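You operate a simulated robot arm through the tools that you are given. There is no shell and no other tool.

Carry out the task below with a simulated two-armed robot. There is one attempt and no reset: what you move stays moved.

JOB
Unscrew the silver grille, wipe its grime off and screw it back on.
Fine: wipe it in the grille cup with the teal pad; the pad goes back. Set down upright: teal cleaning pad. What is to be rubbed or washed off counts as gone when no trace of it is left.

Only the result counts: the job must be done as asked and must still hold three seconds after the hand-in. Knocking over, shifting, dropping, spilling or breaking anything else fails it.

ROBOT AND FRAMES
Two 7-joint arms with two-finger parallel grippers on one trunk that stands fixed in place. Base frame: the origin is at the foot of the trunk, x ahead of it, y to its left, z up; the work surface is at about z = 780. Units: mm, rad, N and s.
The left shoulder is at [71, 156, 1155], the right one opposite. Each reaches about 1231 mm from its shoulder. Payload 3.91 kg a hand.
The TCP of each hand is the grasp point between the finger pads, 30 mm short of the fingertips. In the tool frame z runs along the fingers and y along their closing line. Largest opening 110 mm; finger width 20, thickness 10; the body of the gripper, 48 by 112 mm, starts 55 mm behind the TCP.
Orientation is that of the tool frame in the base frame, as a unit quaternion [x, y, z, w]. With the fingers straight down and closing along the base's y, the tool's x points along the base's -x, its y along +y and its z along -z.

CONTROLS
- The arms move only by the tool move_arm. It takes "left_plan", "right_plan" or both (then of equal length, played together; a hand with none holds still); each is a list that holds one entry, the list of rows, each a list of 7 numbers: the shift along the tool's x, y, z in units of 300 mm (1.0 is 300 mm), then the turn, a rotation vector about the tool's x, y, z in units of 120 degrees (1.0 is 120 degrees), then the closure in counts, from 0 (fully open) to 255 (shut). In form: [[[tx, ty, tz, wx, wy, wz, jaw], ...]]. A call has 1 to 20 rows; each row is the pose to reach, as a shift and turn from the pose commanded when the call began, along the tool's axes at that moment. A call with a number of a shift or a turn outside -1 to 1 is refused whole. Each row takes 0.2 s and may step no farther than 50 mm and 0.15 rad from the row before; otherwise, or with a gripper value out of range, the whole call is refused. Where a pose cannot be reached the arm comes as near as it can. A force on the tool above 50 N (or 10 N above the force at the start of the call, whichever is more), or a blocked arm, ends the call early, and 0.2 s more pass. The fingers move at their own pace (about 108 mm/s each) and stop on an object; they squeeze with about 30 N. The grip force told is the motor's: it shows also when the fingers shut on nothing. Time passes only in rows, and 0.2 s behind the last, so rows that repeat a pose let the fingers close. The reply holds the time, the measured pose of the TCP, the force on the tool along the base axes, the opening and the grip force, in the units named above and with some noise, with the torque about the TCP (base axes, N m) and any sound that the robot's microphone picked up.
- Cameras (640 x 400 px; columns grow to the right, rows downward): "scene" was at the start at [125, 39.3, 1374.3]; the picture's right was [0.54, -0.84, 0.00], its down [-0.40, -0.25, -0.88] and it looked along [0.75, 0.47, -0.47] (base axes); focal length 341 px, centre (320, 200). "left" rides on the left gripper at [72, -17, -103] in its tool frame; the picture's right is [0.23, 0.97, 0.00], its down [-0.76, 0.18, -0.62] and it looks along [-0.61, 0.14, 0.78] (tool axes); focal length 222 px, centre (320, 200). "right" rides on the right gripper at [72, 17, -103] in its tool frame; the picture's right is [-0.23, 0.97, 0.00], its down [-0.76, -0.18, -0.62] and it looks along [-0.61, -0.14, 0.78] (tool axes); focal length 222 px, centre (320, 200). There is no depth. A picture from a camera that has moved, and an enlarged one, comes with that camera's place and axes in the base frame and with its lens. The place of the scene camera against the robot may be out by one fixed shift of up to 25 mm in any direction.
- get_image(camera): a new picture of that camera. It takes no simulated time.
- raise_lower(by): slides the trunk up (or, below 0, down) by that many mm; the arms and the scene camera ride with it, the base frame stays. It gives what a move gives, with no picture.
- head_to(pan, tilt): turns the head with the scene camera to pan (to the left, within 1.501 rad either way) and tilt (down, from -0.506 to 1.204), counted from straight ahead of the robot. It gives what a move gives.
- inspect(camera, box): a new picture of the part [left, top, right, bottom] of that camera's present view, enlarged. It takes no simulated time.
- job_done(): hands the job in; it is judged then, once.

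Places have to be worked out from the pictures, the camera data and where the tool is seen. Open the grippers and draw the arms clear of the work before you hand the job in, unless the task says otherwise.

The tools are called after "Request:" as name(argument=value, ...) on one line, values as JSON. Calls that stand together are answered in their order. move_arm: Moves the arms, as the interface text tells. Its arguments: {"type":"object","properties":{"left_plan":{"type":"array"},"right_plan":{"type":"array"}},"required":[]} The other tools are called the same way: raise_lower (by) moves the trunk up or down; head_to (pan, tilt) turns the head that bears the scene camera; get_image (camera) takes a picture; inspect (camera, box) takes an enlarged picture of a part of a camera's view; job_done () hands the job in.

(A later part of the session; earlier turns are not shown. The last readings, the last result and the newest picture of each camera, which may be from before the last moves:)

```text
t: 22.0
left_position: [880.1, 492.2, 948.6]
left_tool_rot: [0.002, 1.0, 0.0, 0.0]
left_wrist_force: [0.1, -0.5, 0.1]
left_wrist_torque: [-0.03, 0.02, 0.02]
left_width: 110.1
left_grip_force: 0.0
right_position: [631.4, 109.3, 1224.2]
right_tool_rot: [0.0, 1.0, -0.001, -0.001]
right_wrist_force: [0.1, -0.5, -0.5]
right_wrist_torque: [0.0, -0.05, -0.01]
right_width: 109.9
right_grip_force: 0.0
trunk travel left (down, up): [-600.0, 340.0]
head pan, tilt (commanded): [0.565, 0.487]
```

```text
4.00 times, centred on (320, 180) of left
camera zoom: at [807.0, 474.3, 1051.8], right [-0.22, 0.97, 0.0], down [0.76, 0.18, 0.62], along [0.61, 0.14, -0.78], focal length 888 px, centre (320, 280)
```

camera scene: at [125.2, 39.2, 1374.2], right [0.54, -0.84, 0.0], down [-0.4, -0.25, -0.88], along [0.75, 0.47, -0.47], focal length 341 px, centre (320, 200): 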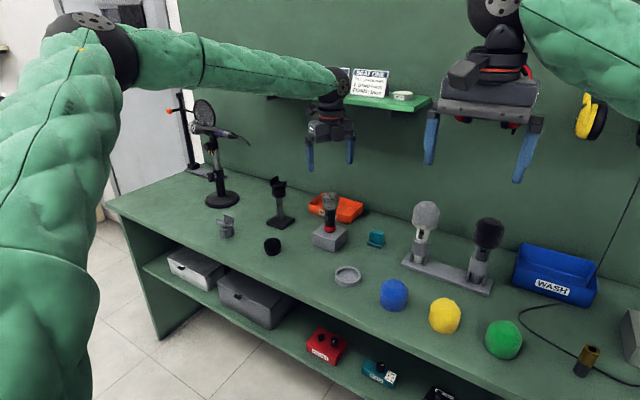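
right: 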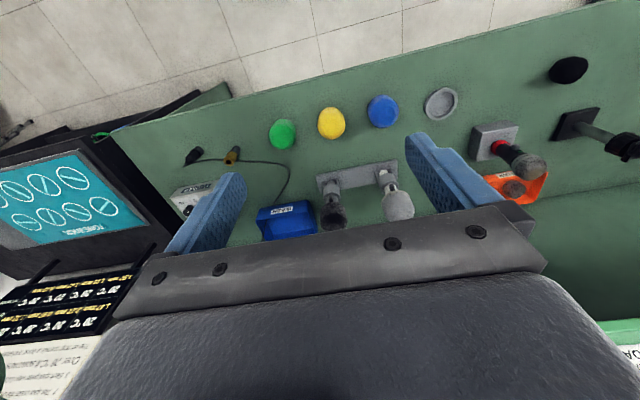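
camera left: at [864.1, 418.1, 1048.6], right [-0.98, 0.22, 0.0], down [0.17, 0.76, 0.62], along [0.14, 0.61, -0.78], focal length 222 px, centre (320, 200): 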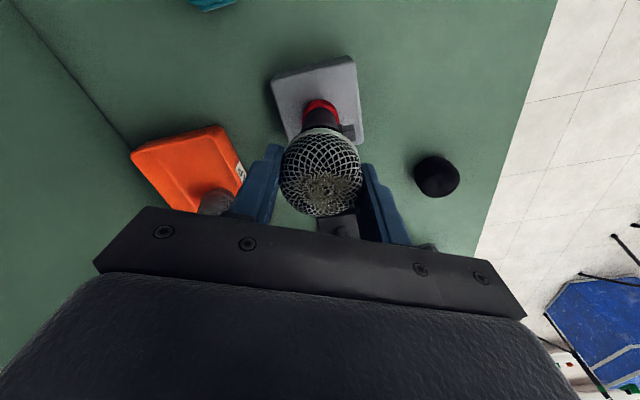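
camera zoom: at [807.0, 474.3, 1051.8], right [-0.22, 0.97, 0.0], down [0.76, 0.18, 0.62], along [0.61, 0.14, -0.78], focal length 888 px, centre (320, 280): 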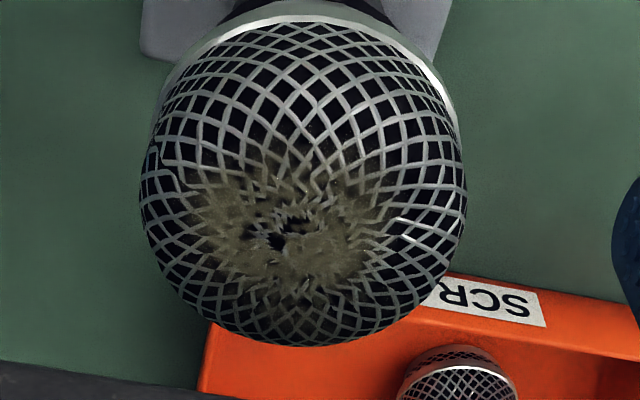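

The grille has risen about 2.5 mm. Silhouette analysis in four views puts the mic axis at (879.0, 488.7), so I recentre by (−0.6, −3.4) mm, raise 5 mm for a higher grip, and rotate the open hand to −120°.

Request:
move_arm(left_plan=[[[0.002, -0.0113, -0.0167, 0, 0, 0.066, 0], [0.002, -0.0113, -0.0167, 0, 0, 0.133, 0], [0.002, -0.0113, -0.0167, 0, 0, 0.2, 0], [0.002, -0.0113, -0.0167, 0, 0, 0.266, 0], [0.002, -0.0113, -0.0167, 0, 0, 0.333, 0], [0.002, -0.0113, -0.0167, 0, 0, 0.4, 0], [0.002, -0.0113, -0.0167, 0, 0, 0.466, 0], [0.002, -0.0113, -0.0167, 0, 0, 0.533, 0], [0.002, -0.0113, -0.0167, 0, 0, 0.6, 0], [0.002, -0.0113, -0.0167, 0, 0, 0.666, 0], [0.002, -0.0113, -0.0167, 0, 0, 0.733, 0], [0.002, -0.0113, -0.0167, 0, 0, 0.8, 0], [0.002, -0.0113, -0.0167, 0, 0, 0.866, 0], [0.002, -0.0113, -0.0167, 0, 0, 0.933, 0], [0.002, -0.0113, -0.0167, 0, 0, 1.0, 0], [0.002, -0.0113, -0.0167, 0, 0, 1.0, 0]]])

Request:
inspect(camera="left", box=[220, 100, 420, 230])

Request:
inspect(camera="scene", box=[310, 185, 350, 215])

```text
t: 25.4
left_position: [879.6, 489.2, 952.9]
left_tool_rot: [0.867, 0.498, 0.0, 0.0]
left_wrist_force: [-0.1, -0.7, 0.2]
left_wrist_torque: [-0.01, -0.01, 0.04]
left_width: 109.9
left_grip_force: 0.0
right_position: [631.5, 110.5, 1224.4]
right_tool_rot: [0.0, 1.0, 0.0, 0.0]
right_wrist_force: [0.3, 0.3, -0.1]
right_wrist_torque: [-0.01, 0.01, 0.0]
right_width: 110.1
right_grip_force: 0.1
trunk travel left (down, up): [-600.0, 340.0]
head pan, tilt (commanded): [0.565, 0.487]
```

```text
3.08 times, centred on (320, 165) of left
camera zoom: at [900.5, 558.3, 1057.0], right [0.96, -0.29, 0.0], down [-0.23, -0.75, 0.62], along [-0.18, -0.6, -0.78], focal length 684 px, centre (320, 308)
```

zoom: 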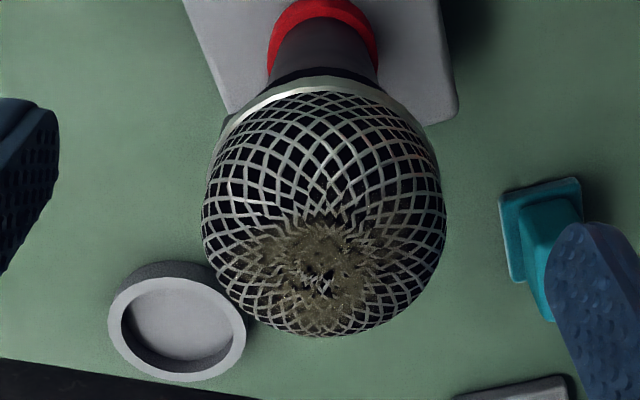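

```text
13.33 times, centred on (330, 200) of scene
camera zoom: at [125.3, 39.2, 1374.2], right [0.54, -0.84, 0.0], down [-0.4, -0.25, -0.88], along [0.75, 0.47, -0.47], focal length 4542 px, centre (187, 200)
```

zoom: 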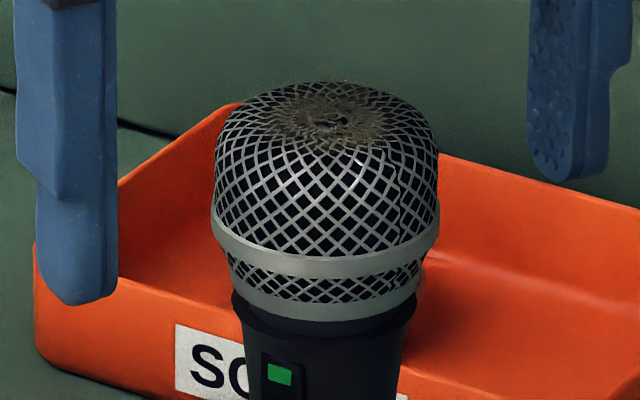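

The grille silhouette is now centred. I grip and turn 120° counter-clockwise, rising about 1 mm along the way.

Request:
move_arm(left_plan=[[[0, 0, 0, 0, 0, 0, 150], [0, 0, 0, 0, 0, 0, 255], [0, 0, 0, 0, 0, 0, 255], [0, 0, 0, 0, 0, -0.066, 255], [0, 0, 0, 0, 0, -0.133, 255], [0, 0, 0, 0, 0, -0.2, 255], [0, 0, 0, 0, 0, -0.266, 255], [0, 0, -0.001, 0, 0, -0.333, 255], [0, 0, -0.001, 0, 0, -0.4, 255], [0, 0, -0.001, 0, 0, -0.466, 255], [0, 0, -0.002, 0, 0, -0.533, 255], [0, 0, -0.002, 0, 0, -0.6, 255], [0, 0, -0.002, 0, 0, -0.666, 255], [0, 0, -0.003, 0, 0, -0.733, 255], [0, 0, -0.003, 0, 0, -0.8, 255], [0, 0, -0.003, 0, 0, -0.866, 255], [0, 0, -0.003, 0, 0, -0.933, 255], [0, 0, -0.0033, 0, 0, -1.0, 255], [0, 0, -0.0033, 0, 0, -1.0, 255]]])

Request:
inspect(camera="left", box=[260, 130, 380, 230])

Request:
inspect(camera="scene", box=[310, 185, 350, 215])

```text
t: 29.4
left_position: [878.3, 489.5, 953.0]
left_tool_rot: [0.001, 1.0, 0.001, -0.001]
left_wrist_force: [0.5, 0.0, 0.3]
left_wrist_torque: [-0.05, 0.0, 0.03]
left_width: 46.1
left_grip_force: 30.1
right_position: [630.8, 109.1, 1223.5]
right_tool_rot: [0.0, 1.0, 0.0, 0.0]
right_wrist_force: [0.7, -0.1, 0.3]
right_wrist_torque: [0.01, 0.02, -0.01]
right_width: 110.0
right_grip_force: 0.1
trunk travel left (down, up): [-600.0, 340.0]
head pan, tilt (commanded): [0.565, 0.487]
```

```text
4.00 times, centred on (320, 180) of left
camera zoom: at [805.9, 470.6, 1057.4], right [-0.23, 0.97, 0.0], down [0.76, 0.18, 0.62], along [0.61, 0.14, -0.78], focal length 888 px, centre (320, 280)
```

zoom: 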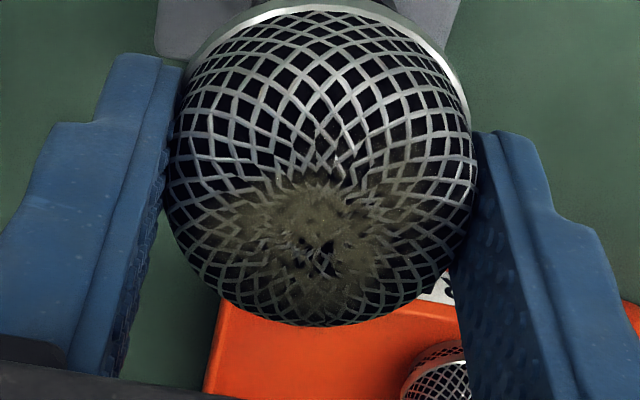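

```text
13.33 times, centred on (330, 200) of scene
camera zoom: at [125.2, 39.1, 1374.2], right [0.54, -0.84, 0.0], down [-0.4, -0.25, -0.88], along [0.75, 0.47, -0.47], focal length 4542 px, centre (187, 200)
```

zoom: 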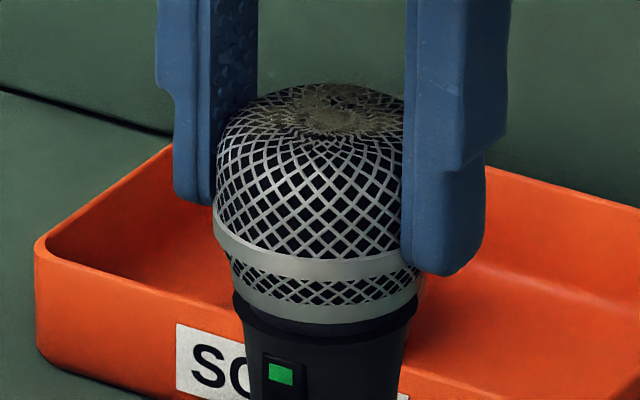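

Forces are all near zero. I test with a small lift of 3 mm.

Request:
move_arm(left_plan=[[[0, 0, -0.005, 0, 0, 0, 255], [0, 0, -0.01, 0, 0, 0, 255], [0, 0, -0.01, 0, 0, 0, 255]]])

Request:
inspect(camera="scene", box=[310, 185, 350, 215])

```text
t: 30.2
left_position: [880.3, 487.8, 957.8]
left_tool_rot: [0.001, 1.0, 0.0, 0.0]
left_wrist_force: [0.8, 0.2, -0.4]
left_wrist_torque: [0.01, -0.03, 0.02]
left_width: 46.3
left_grip_force: 30.1
right_position: [631.2, 108.7, 1223.6]
right_tool_rot: [0.0, 1.0, 0.0, 0.001]
right_wrist_force: [-0.7, 0.1, -0.8]
right_wrist_torque: [0.03, 0.01, -0.01]
right_width: 110.2
right_grip_force: 0.1
trunk travel left (down, up): [-600.0, 340.0]
head pan, tilt (commanded): [0.565, 0.487]
```

```text
13.33 times, centred on (330, 200) of scene
camera zoom: at [125.3, 39.3, 1374.2], right [0.54, -0.84, 0.0], down [-0.4, -0.25, -0.88], along [0.75, 0.47, -0.47], focal length 4542 px, centre (187, 200)
```

zoom: 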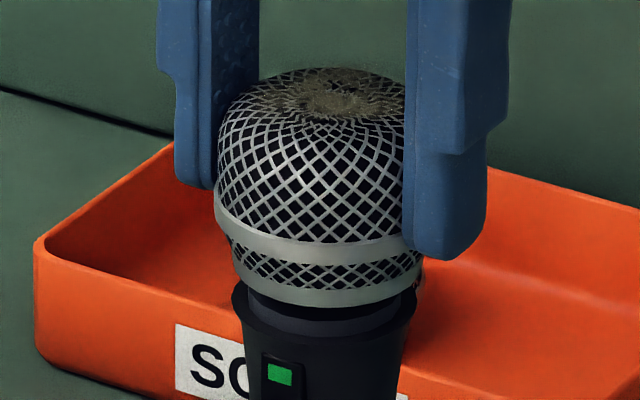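

The grille came free with no force: fully unscrewed after a bit more than one turn. I lift it straight up and carry it over toward the cup.

Request:
move_arm(left_plan=[[[0, 0, -0.05, 0, 0, 0, 255], [0, 0, -0.12, 0, 0, 0, 255], [0, 0, -0.21, 0, 0, 0, 255], [0, 0, -0.31, 0, 0, 0, 255], [0.05, -0.055, -0.31, 0, 0, 0, 255], [0.13, -0.143, -0.31, 0, 0, 0, 255], [0.21, -0.232, -0.31, 0, 0, 0, 255], [0.29, -0.32, -0.31, 0, 0, 0, 255], [0.35, -0.387, -0.31, 0, 0, 0, 255], [0.377, -0.417, -0.31, 0, 0, 0, 255], [0.377, -0.417, -0.31, 0, 0, 0, 255]]])

Request:
get_image(camera="left")

Request:
inspect(camera="scene", box=[270, 150, 410, 300])

```text
t: 32.6
left_position: [765.2, 364.5, 1049.4]
left_tool_rot: [0.001, 1.0, 0.0, -0.001]
left_wrist_force: [0.7, 0.4, -0.3]
left_wrist_torque: [0.05, -0.01, -0.02]
left_width: 46.3
left_grip_force: 29.9
right_position: [631.1, 110.1, 1224.6]
right_tool_rot: [0.0, 1.0, 0.0, 0.001]
right_wrist_force: [-0.4, 0.2, -0.2]
right_wrist_torque: [-0.03, 0.03, -0.03]
right_width: 110.1
right_grip_force: 0.0
trunk travel left (down, up): [-600.0, 340.0]
head pan, tilt (commanded): [0.565, 0.487]
```

```text
taken
camera left: at [692.5, 345.7, 1152.3], right [-0.23, 0.97, 0.0], down [0.76, 0.18, 0.62], along [0.61, 0.14, -0.78], focal length 222 px, centre (320, 200)
```

left: 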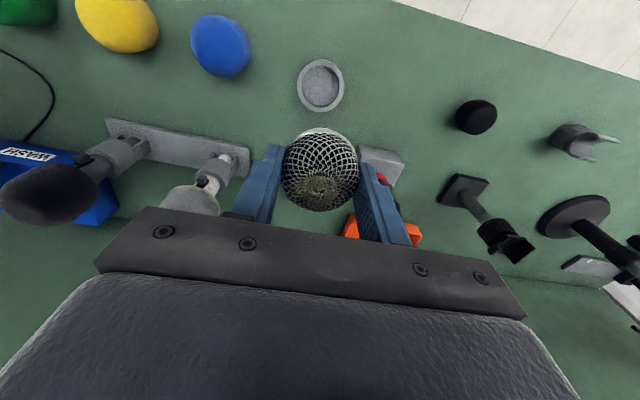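

```text
2.67 times, centred on (340, 225) of scene
camera zoom: at [125.3, 39.2, 1374.2], right [0.54, -0.84, 0.0], down [-0.4, -0.25, -0.88], along [0.75, 0.47, -0.47], focal length 908 px, centre (267, 133)
```

zoom: 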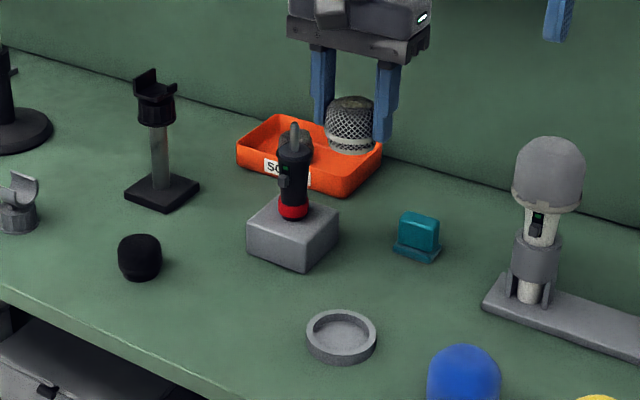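

The mic now shows its bare capsule; the grille is in the hand. I zoom the cup in the wrist view to get its exact centre.

Request:
inspect(camera="left", box=[280, 45, 360, 125])

Request:
inspect(camera="scene", box=[300, 180, 350, 230])

```text
5.00 times, centred on (320, 85) of left
camera zoom: at [692.5, 345.7, 1152.3], right [-0.23, 0.97, 0.0], down [0.76, 0.18, 0.62], along [0.61, 0.14, -0.78], focal length 1111 px, centre (320, 775)
```

zoom: 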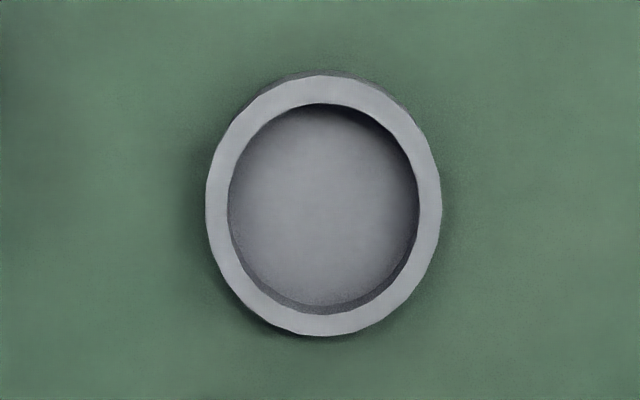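

```text
8.00 times, centred on (325, 205) of scene
camera zoom: at [125.3, 39.2, 1374.2], right [0.54, -0.84, 0.0], down [-0.4, -0.25, -0.88], along [0.75, 0.47, -0.47], focal length 2725 px, centre (280, 160)
```

zoom: 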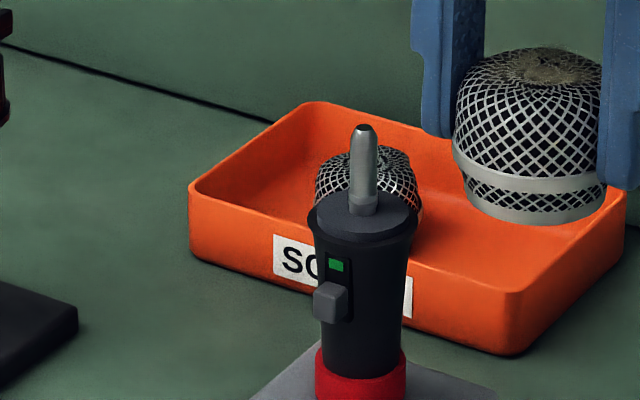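

Cup centre ≈ (765, 365); the hand is within ~1.5 mm of it. I descend to about 12 mm above seating and check.

Request:
move_arm(left_plan=[[[-0.001, 0.0045, 0.12, 0, 0, 0, 255], [-0.001, 0.0045, 0.27, 0, 0, 0, 255], [-0.001, 0.0045, 0.42, 0, 0, 0, 255], [-0.001, 0.0045, 0.54, 0, 0, 0, 255], [-0.001, 0.0045, 0.63, 0, 0, 0, 255], [-0.001, 0.0045, 0.68, 0, 0, 0, 255], [-0.001, 0.0045, 0.69, 0, 0, 0, 255], [-0.001, 0.0045, 0.69, 0, 0, 0, 255]]])

Request:
inspect(camera="scene", box=[315, 240, 375, 300])

Request:
inspect(camera="left", box=[240, 100, 400, 230])

```text
t: 34.4
left_position: [766.7, 366.6, 842.4]
left_tool_rot: [0.001, 1.0, -0.001, 0.0]
left_wrist_force: [0.6, -0.4, 0.3]
left_wrist_torque: [-0.01, -0.01, 0.0]
left_width: 46.3
left_grip_force: 30.2
right_position: [630.9, 109.3, 1224.1]
right_tool_rot: [0.001, 1.0, 0.0, -0.001]
right_wrist_force: [0.3, -0.4, -0.5]
right_wrist_torque: [-0.02, -0.01, -0.05]
right_width: 110.2
right_grip_force: 0.2
trunk travel left (down, up): [-600.0, 340.0]
head pan, tilt (commanded): [0.565, 0.487]
```

```text
6.67 times, centred on (345, 270) of scene
camera zoom: at [125.3, 39.2, 1374.2], right [0.54, -0.84, 0.0], down [-0.4, -0.25, -0.88], along [0.75, 0.47, -0.47], focal length 2271 px, centre (153, -267)
```

zoom: 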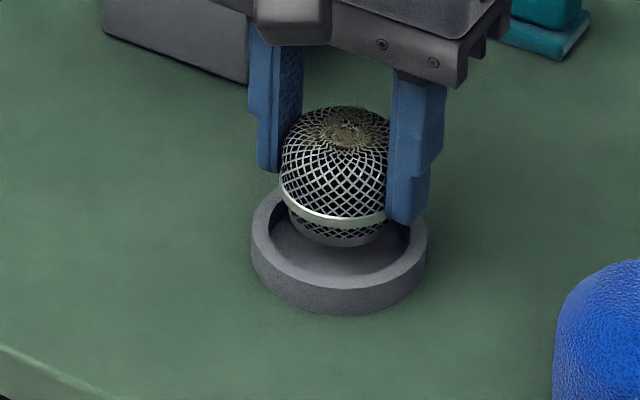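

```text
3.08 times, centred on (320, 165) of left
camera zoom: at [693.8, 347.4, 945.6], right [-0.23, 0.97, 0.0], down [0.76, 0.18, 0.62], along [0.61, 0.14, -0.78], focal length 684 px, centre (320, 308)
```

zoom: 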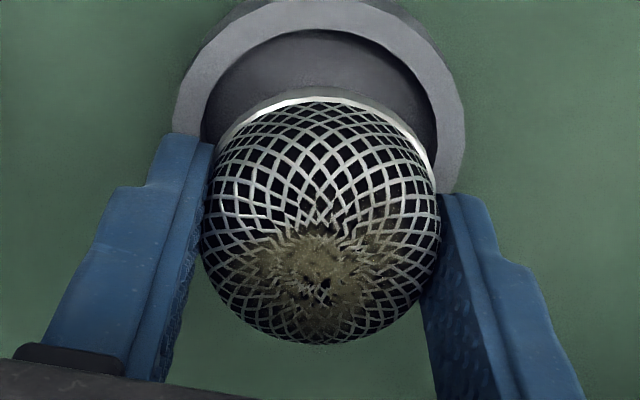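

Well aligned. I lower 9 mm more, then continue in small steps until contact shows in the vertical force.

Request:
move_arm(left_plan=[[[0, 0, 0.01, 0, 0, 0, 255], [0, 0, 0.02, 0, 0, 0, 255], [0, 0, 0.03, 0, 0, 0, 255], [0, 0, 0.03, 0, 0, 0, 255]]])

Request:
inspect(camera="scene", box=[315, 240, 375, 300])

```text
t: 35.4
left_position: [766.3, 366.1, 834.4]
left_tool_rot: [0.001, 1.0, 0.0, 0.0]
left_wrist_force: [0.3, 0.1, -0.8]
left_wrist_torque: [0.0, -0.02, 0.01]
left_width: 46.2
left_grip_force: 30.2
right_position: [631.8, 109.9, 1224.1]
right_tool_rot: [0.0, 1.0, -0.001, 0.0]
right_wrist_force: [-0.3, 0.2, 0.5]
right_wrist_torque: [0.0, -0.01, 0.02]
right_width: 110.2
right_grip_force: 0.0
trunk travel left (down, up): [-600.0, 340.0]
head pan, tilt (commanded): [0.565, 0.487]
```

```text
6.67 times, centred on (345, 270) of scene
camera zoom: at [125.2, 39.2, 1374.3], right [0.54, -0.84, 0.0], down [-0.4, -0.25, -0.88], along [0.75, 0.47, -0.47], focal length 2271 px, centre (153, -267)
```

zoom: 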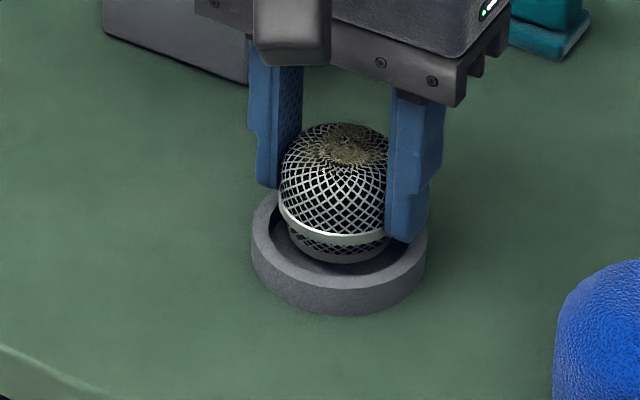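

No contact yet at TCP z≈834. I go down in 1.5 mm steps.

Request:
move_arm(left_plan=[[[0, 0, 0.005, 0, 0, 0, 255], [0, 0, 0.01, 0, 0, 0, 255], [0, 0, 0.01, 0, 0, 0, 255]]])

Request:
inspect(camera="scene", box=[325, 250, 365, 290])

```text
t: 36.2
left_position: [766.7, 364.7, 831.3]
left_tool_rot: [0.001, 1.0, 0.0, 0.0]
left_wrist_force: [-0.5, -0.6, -0.9]
left_wrist_torque: [0.01, -0.01, -0.01]
left_width: 46.1
left_grip_force: 30.5
right_position: [630.7, 109.9, 1223.8]
right_tool_rot: [0.0, 1.0, 0.0, 0.001]
right_wrist_force: [-0.2, 0.2, -0.3]
right_wrist_torque: [-0.01, -0.01, -0.02]
right_width: 110.0
right_grip_force: 0.1
trunk travel left (down, up): [-600.0, 340.0]
head pan, tilt (commanded): [0.565, 0.487]
```

```text
10.00 times, centred on (345, 270) of scene
camera zoom: at [125.2, 39.2, 1374.2], right [0.54, -0.84, 0.0], down [-0.4, -0.25, -0.88], along [0.75, 0.47, -0.47], focal length 3406 px, centre (70, -500)
```

zoom: 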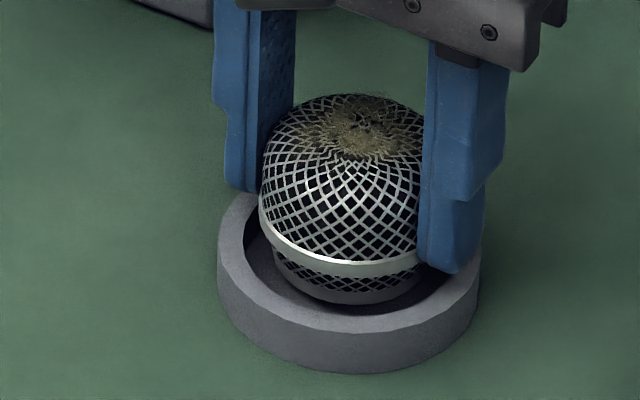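

Still free. I go down another 3 mm slowly.

Request:
move_arm(left_plan=[[[0, 0, 0.005, 0, 0, 0, 255], [0, 0, 0.005, 0, 0, 0, 255], [0, 0, 0.01, 0, 0, 0, 255], [0, 0, 0.01, 0, 0, 0, 255]]])

Request:
inspect(camera="scene", box=[325, 250, 365, 290])

```text
t: 37.2
left_position: [765.4, 366.0, 829.0]
left_tool_rot: [0.001, 1.0, -0.001, 0.0]
left_wrist_force: [0.0, 0.5, 0.4]
left_wrist_torque: [0.01, 0.02, -0.03]
left_width: 45.9
left_grip_force: 30.1
right_position: [631.8, 109.1, 1224.8]
right_tool_rot: [-0.001, 1.0, -0.001, -0.001]
right_wrist_force: [0.3, 0.3, 0.2]
right_wrist_torque: [0.01, -0.03, 0.0]
right_width: 110.1
right_grip_force: 0.0
trunk travel left (down, up): [-600.0, 340.0]
head pan, tilt (commanded): [0.565, 0.487]
```

```text
10.00 times, centred on (345, 270) of scene
camera zoom: at [125.2, 39.2, 1374.3], right [0.54, -0.84, 0.0], down [-0.4, -0.25, -0.88], along [0.75, 0.47, -0.47], focal length 3406 px, centre (70, -500)
```

zoom: 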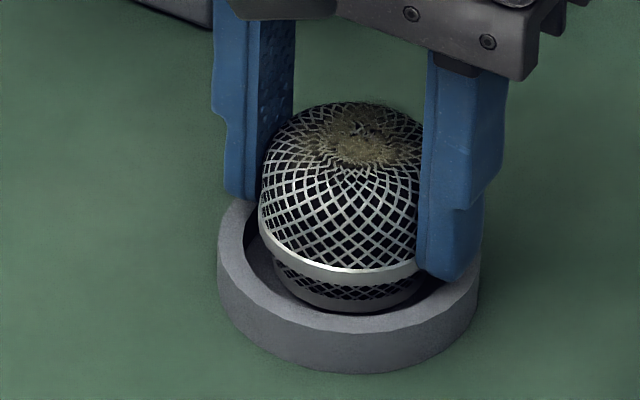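

Nearly there. Another 3 mm in 1.5 mm steps.

Request:
move_arm(left_plan=[[[0, 0, 0.005, 0, 0, 0, 255], [0, 0, 0.005, 0, 0, 0, 255]]])

Request:
move_arm(left_plan=[[[0, 0, 0.005, 0, 0, 0, 255], [0, 0, 0.005, 0, 0, 0, 255]]])

Request:
inspect(camera="scene", box=[325, 250, 365, 290])

```text
t: 37.8
left_position: [766.6, 363.6, 826.4]
left_tool_rot: [0.001, 1.0, 0.0, 0.0]
left_wrist_force: [0.2, -1.5, -0.2]
left_wrist_torque: [-0.01, 0.01, 0.02]
left_width: 46.1
left_grip_force: 29.7
right_position: [631.2, 109.9, 1224.5]
right_tool_rot: [0.0, 1.0, 0.001, 0.0]
right_wrist_force: [0.0, 0.3, 1.3]
right_wrist_torque: [0.02, 0.02, -0.01]
right_width: 110.1
right_grip_force: 0.1
trunk travel left (down, up): [-600.0, 340.0]
head pan, tilt (commanded): [0.565, 0.487]
```

```text
t: 38.4
left_position: [765.3, 366.4, 825.5]
left_tool_rot: [0.0, 1.0, 0.0, 0.0]
left_wrist_force: [0.9, 0.9, 1.1]
left_wrist_torque: [-0.02, -0.02, -0.03]
left_width: 46.2
left_grip_force: 29.7
right_position: [630.8, 110.7, 1223.4]
right_tool_rot: [0.0, 1.0, 0.0, -0.001]
right_wrist_force: [-0.1, 1.0, -0.5]
right_wrist_torque: [0.01, -0.02, -0.01]
right_width: 109.8
right_grip_force: 0.2
trunk travel left (down, up): [-600.0, 340.0]
head pan, tilt (commanded): [0.565, 0.487]
```

```text
10.00 times, centred on (345, 270) of scene
camera zoom: at [125.2, 39.2, 1374.3], right [0.54, -0.84, 0.0], down [-0.4, -0.25, -0.88], along [0.75, 0.47, -0.47], focal length 3406 px, centre (70, -500)
```

zoom: 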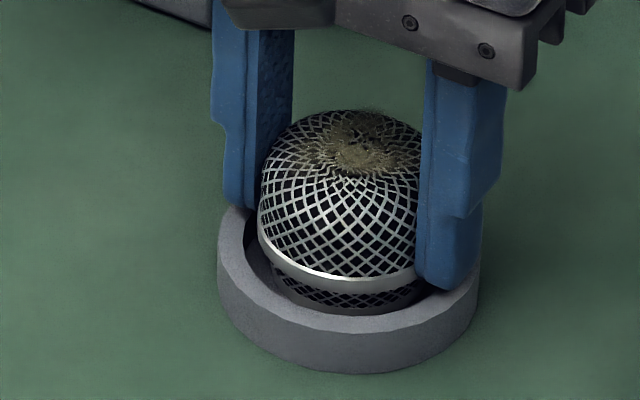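

By scene geometry the grille bottom is ~3 mm above the cup floor and the fingertips a few mm above the rim. I lower in 1 mm steps, watching the force.

Request:
move_arm(left_plan=[[[0, 0, 0.0035, 0, 0, 0, 255], [0, 0, 0.0035, 0, 0, 0, 255]]])

Request:
move_arm(left_plan=[[[0, 0, 0.0035, 0, 0, 0, 255], [0, 0, 0.0035, 0, 0, 0, 255]]])

Request:
inspect(camera="scene", box=[325, 250, 365, 290])

```text
t: 39.0
left_position: [765.5, 365.8, 826.5]
left_tool_rot: [0.001, 1.0, -0.001, 0.001]
left_wrist_force: [1.6, 1.8, 9.5]
left_wrist_torque: [0.12, 0.06, -0.02]
left_width: 46.8
left_grip_force: 29.3
right_position: [630.9, 110.4, 1223.4]
right_tool_rot: [0.0, 1.0, -0.001, 0.0]
right_wrist_force: [0.2, -0.7, -0.4]
right_wrist_torque: [-0.01, 0.0, 0.01]
right_width: 109.7
right_grip_force: 0.2
trunk travel left (down, up): [-600.0, 340.0]
head pan, tilt (commanded): [0.565, 0.487]
```

```text
t: 39.6
left_position: [765.7, 365.0, 824.9]
left_tool_rot: [0.002, 1.0, 0.0, 0.001]
left_wrist_force: [3.9, 5.5, 19.6]
left_wrist_torque: [0.23, 0.0, -0.06]
left_width: 46.0
left_grip_force: 29.8
right_position: [630.0, 109.5, 1224.4]
right_tool_rot: [0.0, 1.0, 0.0, 0.0]
right_wrist_force: [-0.4, 0.3, -0.2]
right_wrist_torque: [0.05, -0.04, -0.02]
right_width: 110.0
right_grip_force: 0.1
trunk travel left (down, up): [-600.0, 340.0]
head pan, tilt (commanded): [0.565, 0.487]
```

```text
10.00 times, centred on (345, 270) of scene
camera zoom: at [123.9, 38.8, 1374.5], right [0.54, -0.84, 0.0], down [-0.4, -0.25, -0.88], along [0.75, 0.47, -0.47], focal length 3406 px, centre (70, -500)
```

zoom: 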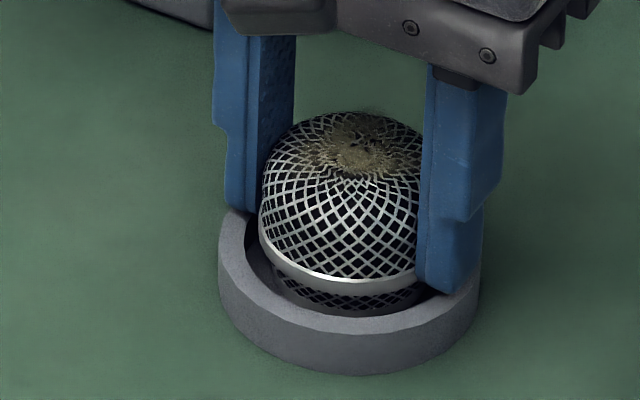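

Contact at TCP z≈826 (force rose to 10, then 20 N). I back up 2 mm to unload, then open the fingers a little and look.

Request:
move_arm(left_plan=[[[0, 0, -0.0055, 0, 0, 0, 255], [0, 0, -0.0055, 0, 0, 0, 255], [0, 0, -0.0055, 0, 0, 0, 130], [0, 0, -0.0055, 0, 0, 0, 110], [0, 0, -0.0055, 0, 0, 0, 110]]])

Request:
inspect(camera="scene", box=[325, 250, 365, 290])

Request:
inspect(camera="left", box=[240, 100, 400, 230])

```text
t: 40.8
left_position: [766.1, 365.4, 823.3]
left_tool_rot: [0.001, 1.0, -0.001, -0.001]
left_wrist_force: [-4.3, 0.2, 5.5]
left_wrist_torque: [0.16, 0.06, 0.12]
left_width: 62.3
left_grip_force: 0.1
right_position: [630.3, 110.3, 1225.5]
right_tool_rot: [0.001, 1.0, -0.001, 0.0]
right_wrist_force: [0.2, 0.1, 0.8]
right_wrist_torque: [-0.01, 0.04, -0.03]
right_width: 110.1
right_grip_force: 0.1
trunk travel left (down, up): [-600.0, 340.0]
head pan, tilt (commanded): [0.565, 0.487]
```

```text
10.00 times, centred on (345, 270) of scene
camera zoom: at [124.7, 39.1, 1374.2], right [0.54, -0.84, 0.0], down [-0.4, -0.25, -0.88], along [0.75, 0.47, -0.47], focal length 3406 px, centre (70, -500)
```

zoom: 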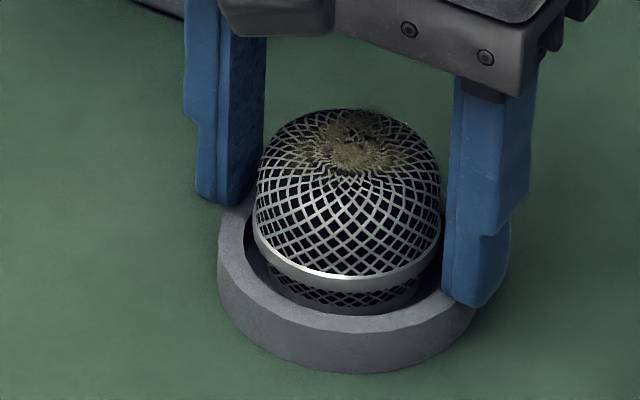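

```text
3.08 times, centred on (320, 165) of left
camera zoom: at [692.6, 347.2, 927.5], right [-0.23, 0.97, 0.0], down [0.76, 0.18, 0.62], along [0.61, 0.14, -0.78], focal length 684 px, centre (320, 308)
```

zoom: 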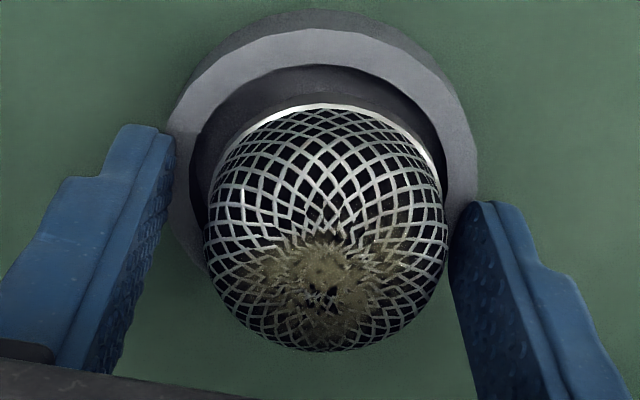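

The fingertips were lightly on the rim, and the grille now sits released in the cup. I rise straight up 120 mm to clear it.

Request:
move_arm(left_plan=[[[0, 0, -0.01, 0, 0, 0, 110], [0, 0, -0.03, 0, 0, 0, 90], [0, 0, -0.1, 0, 0, 0, 60], [0, 0, -0.25, 0, 0, 0, 60], [0, 0, -0.4, 0, 0, 0, 60], [0, 0, -0.4, 0, 0, 0, 60]]])

Request:
inspect(camera="scene", box=[325, 250, 365, 290])

Request:
get_image(camera="left")

Request:
inspect(camera="left", box=[260, 60, 380, 180])

```text
t: 42.2
left_position: [766.9, 365.0, 945.6]
left_tool_rot: [0.002, 1.0, 0.0, -0.001]
left_wrist_force: [0.4, 0.9, 0.2]
left_wrist_torque: [-0.02, 0.0, -0.01]
left_width: 84.1
left_grip_force: 0.0
right_position: [630.5, 109.9, 1223.4]
right_tool_rot: [0.0, 1.0, 0.0, -0.001]
right_wrist_force: [0.6, -0.2, 0.2]
right_wrist_torque: [-0.01, 0.02, -0.02]
right_width: 110.1
right_grip_force: 0.0
trunk travel left (down, up): [-600.0, 340.0]
head pan, tilt (commanded): [0.565, 0.487]
```

```text
10.00 times, centred on (345, 270) of scene
camera zoom: at [126.0, 39.6, 1374.1], right [0.54, -0.84, 0.0], down [-0.4, -0.25, -0.88], along [0.75, 0.47, -0.47], focal length 3406 px, centre (70, -500)
```

zoom: 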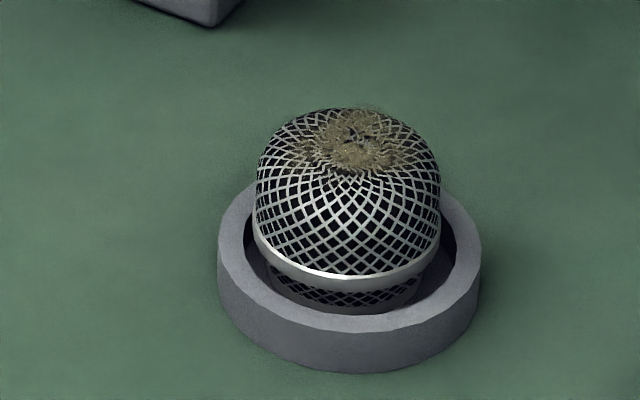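

```text
taken
camera left: at [694.1, 346.8, 1049.5], right [-0.23, 0.97, 0.0], down [0.76, 0.18, 0.62], along [0.61, 0.14, -0.78], focal length 222 px, centre (320, 200)
```

left: 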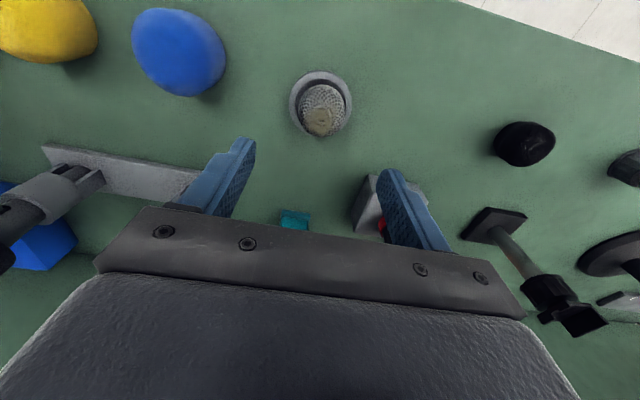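

```text
3.33 times, centred on (320, 120) of left
camera zoom: at [694.1, 346.8, 1049.5], right [-0.23, 0.97, 0.0], down [0.76, 0.18, 0.62], along [0.61, 0.14, -0.78], focal length 740 px, centre (320, 467)
```

zoom: 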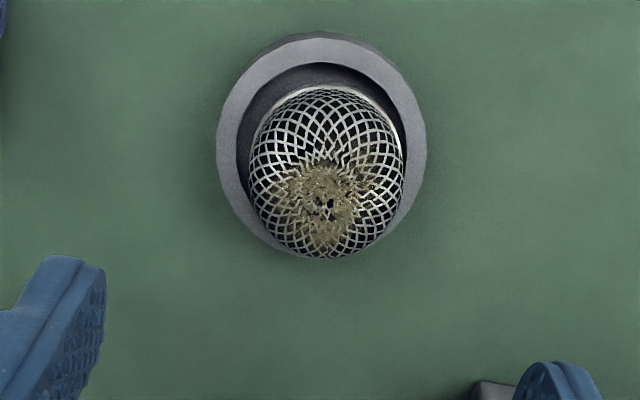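

The grille stands upright in the cup with the grime on its crown. Next I move over the pad at about (949, 365) and measure it again from directly above.

Request:
move_arm(left_plan=[[[-0.12, 0, 0, 0, 0, 0, 60], [-0.24, 0, 0, 0, 0, 0, 60], [-0.36, 0, 0, 0, 0, 0, 60], [-0.48, 0, 0, 0, 0, 0, 60], [-0.609, 0.001, 0, 0, 0, 0, 60], [-0.609, 0.001, 0, 0, 0, 0, 60]]])

Request:
get_image(camera="left")

Request:
inspect(camera="left", box=[260, 60, 380, 180])

```text
t: 43.6
left_position: [948.6, 366.0, 946.0]
left_tool_rot: [0.0, 1.0, 0.0, 0.0]
left_wrist_force: [0.0, -1.0, 0.9]
left_wrist_torque: [-0.04, -0.02, 0.02]
left_width: 84.1
left_grip_force: 0.1
right_position: [630.4, 109.2, 1224.7]
right_tool_rot: [0.0, 1.0, 0.0, 0.0]
right_wrist_force: [-1.4, 0.0, 0.1]
right_wrist_torque: [-0.02, -0.02, 0.02]
right_width: 109.8
right_grip_force: 0.1
trunk travel left (down, up): [-600.0, 340.0]
head pan, tilt (commanded): [0.565, 0.487]
```

```text
taken
camera left: at [875.6, 347.1, 1049.6], right [-0.23, 0.97, 0.0], down [0.76, 0.18, 0.62], along [0.61, 0.14, -0.78], focal length 222 px, centre (320, 200)
```

left: 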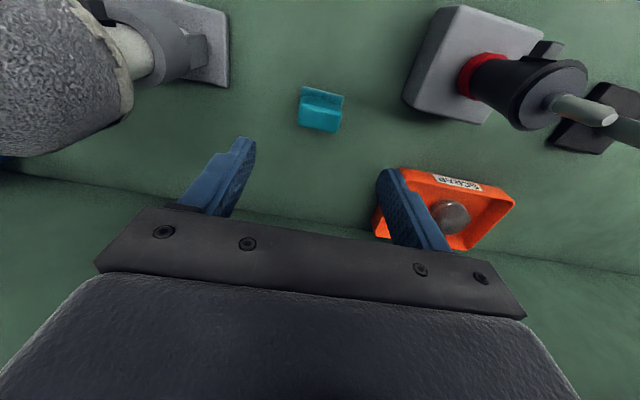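

```text
3.33 times, centred on (320, 120) of left
camera zoom: at [875.6, 347.1, 1049.6], right [-0.23, 0.97, 0.0], down [0.76, 0.18, 0.62], along [0.61, 0.14, -0.78], focal length 740 px, centre (320, 467)
```

zoom: 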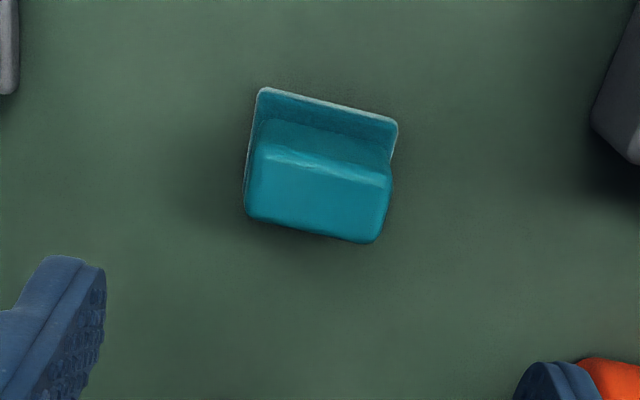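

Handle centre confirmed at (949.1, 364.8). I descend to TCP z≈828 (fingertips just above the pad's base plate).

Request:
move_arm(left_plan=[[[-0.003, -0.001, 0.1, 0, 0, 0, 60], [-0.003, -0.001, 0.2, 0, 0, 0, 60], [-0.003, -0.001, 0.3, 0, 0, 0, 60], [-0.003, -0.001, 0.36, 0, 0, 0, 60], [-0.003, -0.001, 0.393, 0, 0, 0, 60], [-0.003, -0.001, 0.393, 0, 0, 0, 60]]])

Request:
inspect(camera="scene", box=[350, 215, 400, 260])

Request:
get_image(camera="left")

```text
t: 45.0
left_position: [908.6, 380.0, 858.4]
left_tool_rot: [0.001, 1.0, 0.0, 0.0]
left_wrist_force: [0.1, -0.6, 0.1]
left_wrist_torque: [0.0, -0.02, -0.01]
left_width: 84.0
left_grip_force: 0.0
left hand out of reach, approached as far as the arm can: row 1, 2, 3, 4, 5, 6
right_position: [632.0, 110.0, 1224.0]
right_tool_rot: [0.0, 1.0, 0.0, 0.0]
right_wrist_force: [-0.1, 0.5, -0.4]
right_wrist_torque: [-0.02, -0.02, 0.0]
right_width: 110.0
right_grip_force: 0.1
trunk travel left (down, up): [-600.0, 340.0]
head pan, tilt (commanded): [0.565, 0.487]
```

```text
8.89 times, centred on (375, 238) of scene
camera zoom: at [125.3, 39.1, 1374.2], right [0.54, -0.84, 0.0], down [-0.4, -0.25, -0.88], along [0.75, 0.47, -0.47], focal length 3028 px, centre (-169, -133)
```

zoom: 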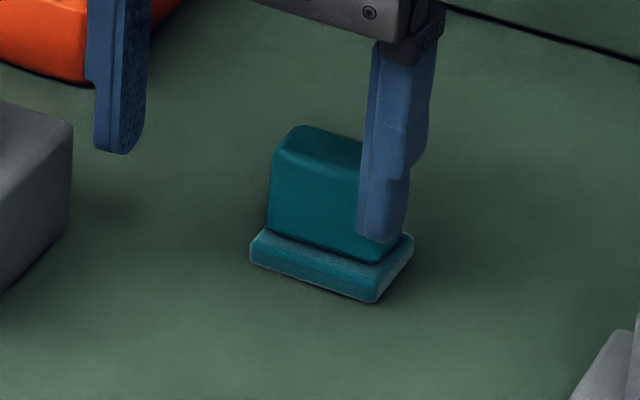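

```text
taken
camera left: at [836.3, 362.9, 960.7], right [-0.23, 0.97, 0.0], down [0.76, 0.18, 0.62], along [0.61, 0.14, -0.78], focal length 222 px, centre (320, 200)
```

left: 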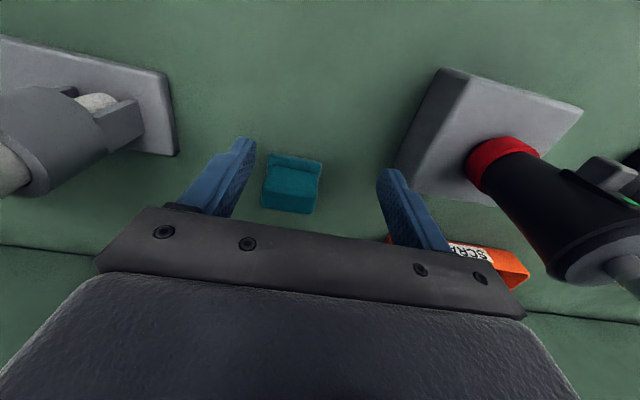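

The arm ran out of reach and stopped short near (909, 380, 858), without touching anything. I rise and back off first; then I'll lower the trunk so the shoulder height suits this far target.

Request:
move_arm(left_plan=[[[0, 0, -0.1, 0, 0, 0, 60], [0, 0, -0.2, 0, 0, 0, 60], [0, 0, -0.29, 0, 0, 0, 60], [0.06, 0, -0.29, 0, 0, 0, 60], [0.13, 0, -0.29, 0, 0, 0, 60], [0.13, 0, -0.29, 0, 0, 0, 60]]])

Request:
inspect(camera="scene", box=[300, 160, 420, 260])

```text
t: 46.4
left_position: [869.2, 379.9, 942.4]
left_tool_rot: [0.001, 1.0, 0.0, -0.001]
left_wrist_force: [-0.2, -0.8, -0.1]
left_wrist_torque: [0.0, -0.02, 0.0]
left_width: 84.2
left_grip_force: 0.2
right_position: [631.9, 109.1, 1224.1]
right_tool_rot: [0.0, 1.0, 0.0, -0.001]
right_wrist_force: [-0.5, 0.6, 0.5]
right_wrist_torque: [0.0, 0.03, -0.01]
right_width: 110.3
right_grip_force: 0.0
trunk travel left (down, up): [-600.0, 340.0]
head pan, tilt (commanded): [0.565, 0.487]
```

```text
4.00 times, centred on (360, 210) of scene
camera zoom: at [125.9, 38.9, 1374.2], right [0.54, -0.84, 0.0], down [-0.4, -0.25, -0.88], along [0.75, 0.47, -0.47], focal length 1363 px, centre (160, 160)
```

zoom: 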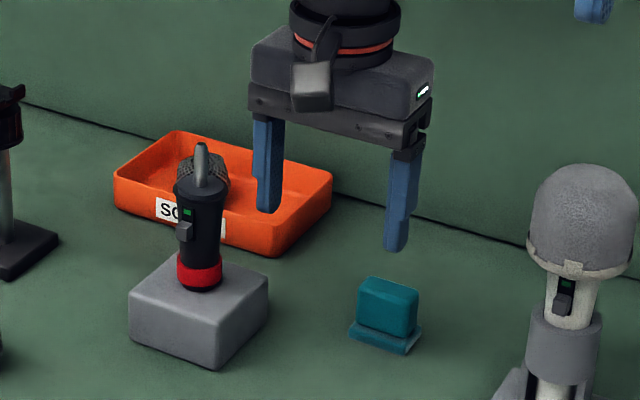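

The reached pose is now the commanded one. Before lowering the trunk I look right with the head to check that the right arm has room beneath it.

Request:
head_to(pan=-0.5, tilt=0.6)

Request:
get_image(camera="scene")

Request:
get_image(camera="right")

```text
t: 47.7
left_position: [870.0, 380.3, 943.2]
left_tool_rot: [0.001, 1.0, 0.0, 0.0]
left_wrist_force: [0.3, 0.4, -1.0]
left_wrist_torque: [0.01, 0.01, 0.0]
left_width: 84.1
left_grip_force: 0.0
right_position: [631.1, 109.7, 1224.3]
right_tool_rot: [-0.001, 1.0, 0.0, 0.0]
right_wrist_force: [0.5, 0.3, 0.3]
right_wrist_torque: [-0.01, 0.01, -0.01]
right_width: 109.6
right_grip_force: 0.0
trunk travel left (down, up): [-600.0, 340.0]
head pan, tilt (commanded): [-0.499, 0.6]
```

```text
taken
camera scene: at [125.8, -51.9, 1364.1], right [-0.48, -0.88, 0.0], down [-0.5, 0.27, -0.82], along [0.72, -0.39, -0.57], focal length 341 px, centre (320, 200)
```

scene: 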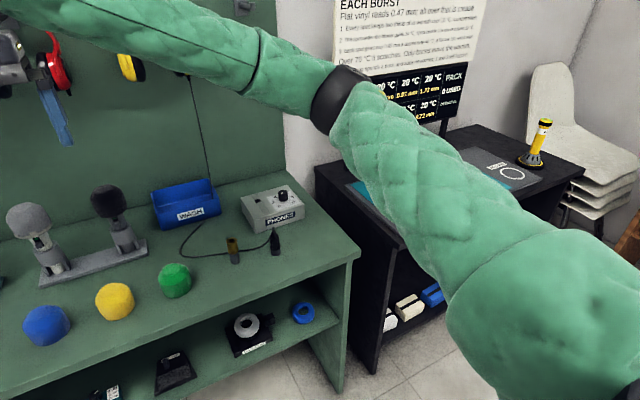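

```text
taken
camera right: at [559.4, 126.6, 1327.5], right [0.23, 0.97, 0.0], down [0.76, -0.18, 0.62], along [0.61, -0.14, -0.78], focal length 222 px, centre (320, 200)
```

right: 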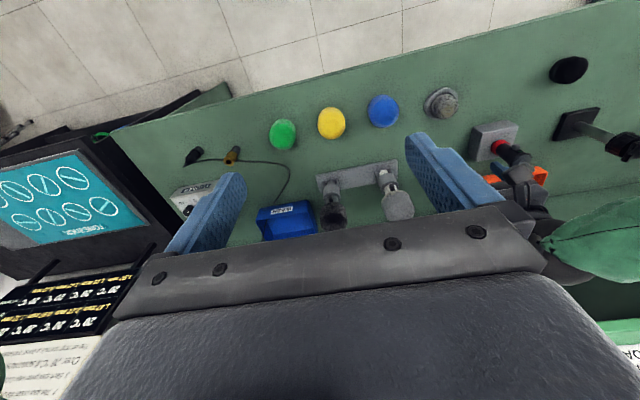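

There is clear space under the right arm. I raise the left hand to z≈1070 first, then lower the trunk 120 mm.

Request:
move_arm(left_plan=[[[0, 0, -0.14, 0, 0, 0, 60], [0, 0, -0.28, 0, 0, 0, 60], [0, 0, -0.425, 0, 0, 0, 60], [0, 0, -0.425, 0, 0, 0, 60]]])

Request:
raise_lower(by=-120)

Request:
head_to(pan=0.45, tilt=0.5)

Request:
get_image(camera="scene")

Request:
get_image(camera="left")

```text
t: 48.7
left_position: [869.8, 380.2, 1070.9]
left_tool_rot: [0.001, 1.0, 0.0, -0.001]
left_wrist_force: [0.6, 0.9, -0.8]
left_wrist_torque: [-0.02, 0.0, 0.05]
left_width: 84.3
left_grip_force: 0.1
right_position: [631.6, 110.1, 1223.4]
right_tool_rot: [0.0, 1.0, 0.001, -0.001]
right_wrist_force: [0.4, 0.6, 0.1]
right_wrist_torque: [0.02, 0.02, 0.02]
right_width: 109.9
right_grip_force: 0.1
trunk travel left (down, up): [-600.0, 340.0]
head pan, tilt (commanded): [-0.499, 0.6]
```

```text
t: 50.2
left_position: [866.7, 379.0, 949.9]
left_tool_rot: [0.001, 1.0, 0.001, 0.0]
left_wrist_force: [0.2, -0.5, -0.1]
left_wrist_torque: [0.01, 0.0, -0.02]
left_width: 84.1
left_grip_force: 0.1
right_position: [630.9, 110.1, 1104.4]
right_tool_rot: [-0.001, 1.0, 0.001, 0.0]
right_wrist_force: [-0.2, 0.3, 0.3]
right_wrist_torque: [0.01, 0.0, -0.01]
right_width: 110.2
right_grip_force: 0.0
trunk travel left (down, up): [-480.0, 460.0]
head pan, tilt (commanded): [-0.499, 0.6]
```

```text
t: 51.4
left_position: [868.0, 379.8, 951.8]
left_tool_rot: [0.0, 1.0, 0.0, 0.001]
left_wrist_force: [-0.2, -0.1, 0.3]
left_wrist_torque: [0.0, -0.01, 0.0]
left_width: 84.0
left_grip_force: 0.0
right_position: [631.6, 110.4, 1103.8]
right_tool_rot: [0.0, 1.0, 0.0, 0.0]
right_wrist_force: [-0.1, 0.5, -0.2]
right_wrist_torque: [0.04, -0.01, -0.03]
right_width: 110.0
right_grip_force: 0.1
trunk travel left (down, up): [-480.0, 460.0]
head pan, tilt (commanded): [0.45, 0.499]
```

```text
taken
camera scene: at [130.1, 29.9, 1253.2], right [0.43, -0.9, 0.0], down [-0.43, -0.21, -0.88], along [0.79, 0.38, -0.48], focal length 341 px, centre (320, 200)
```

scene: 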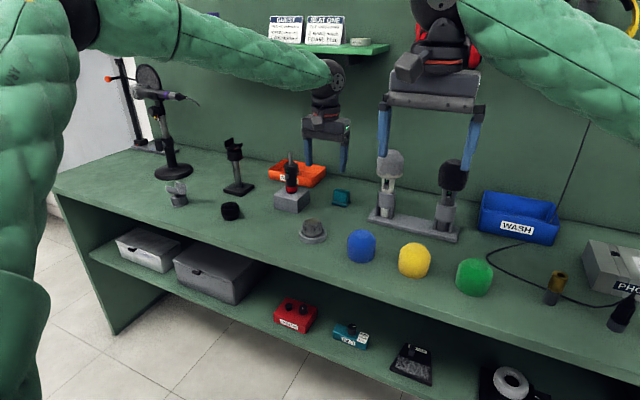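

```text
taken
camera left: at [795.0, 360.7, 1054.3], right [-0.23, 0.97, 0.0], down [0.76, 0.18, 0.62], along [0.61, 0.14, -0.78], focal length 222 px, centre (320, 200)
```

left: 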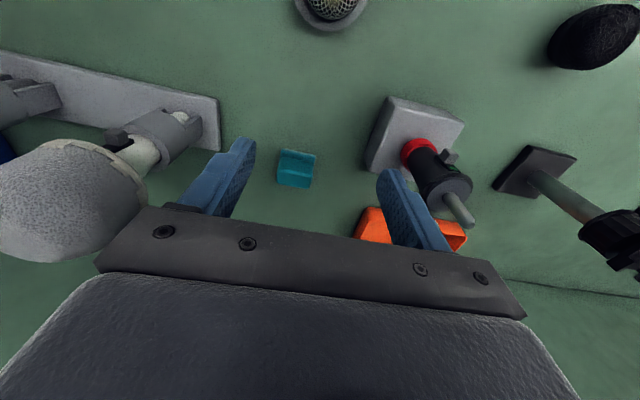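

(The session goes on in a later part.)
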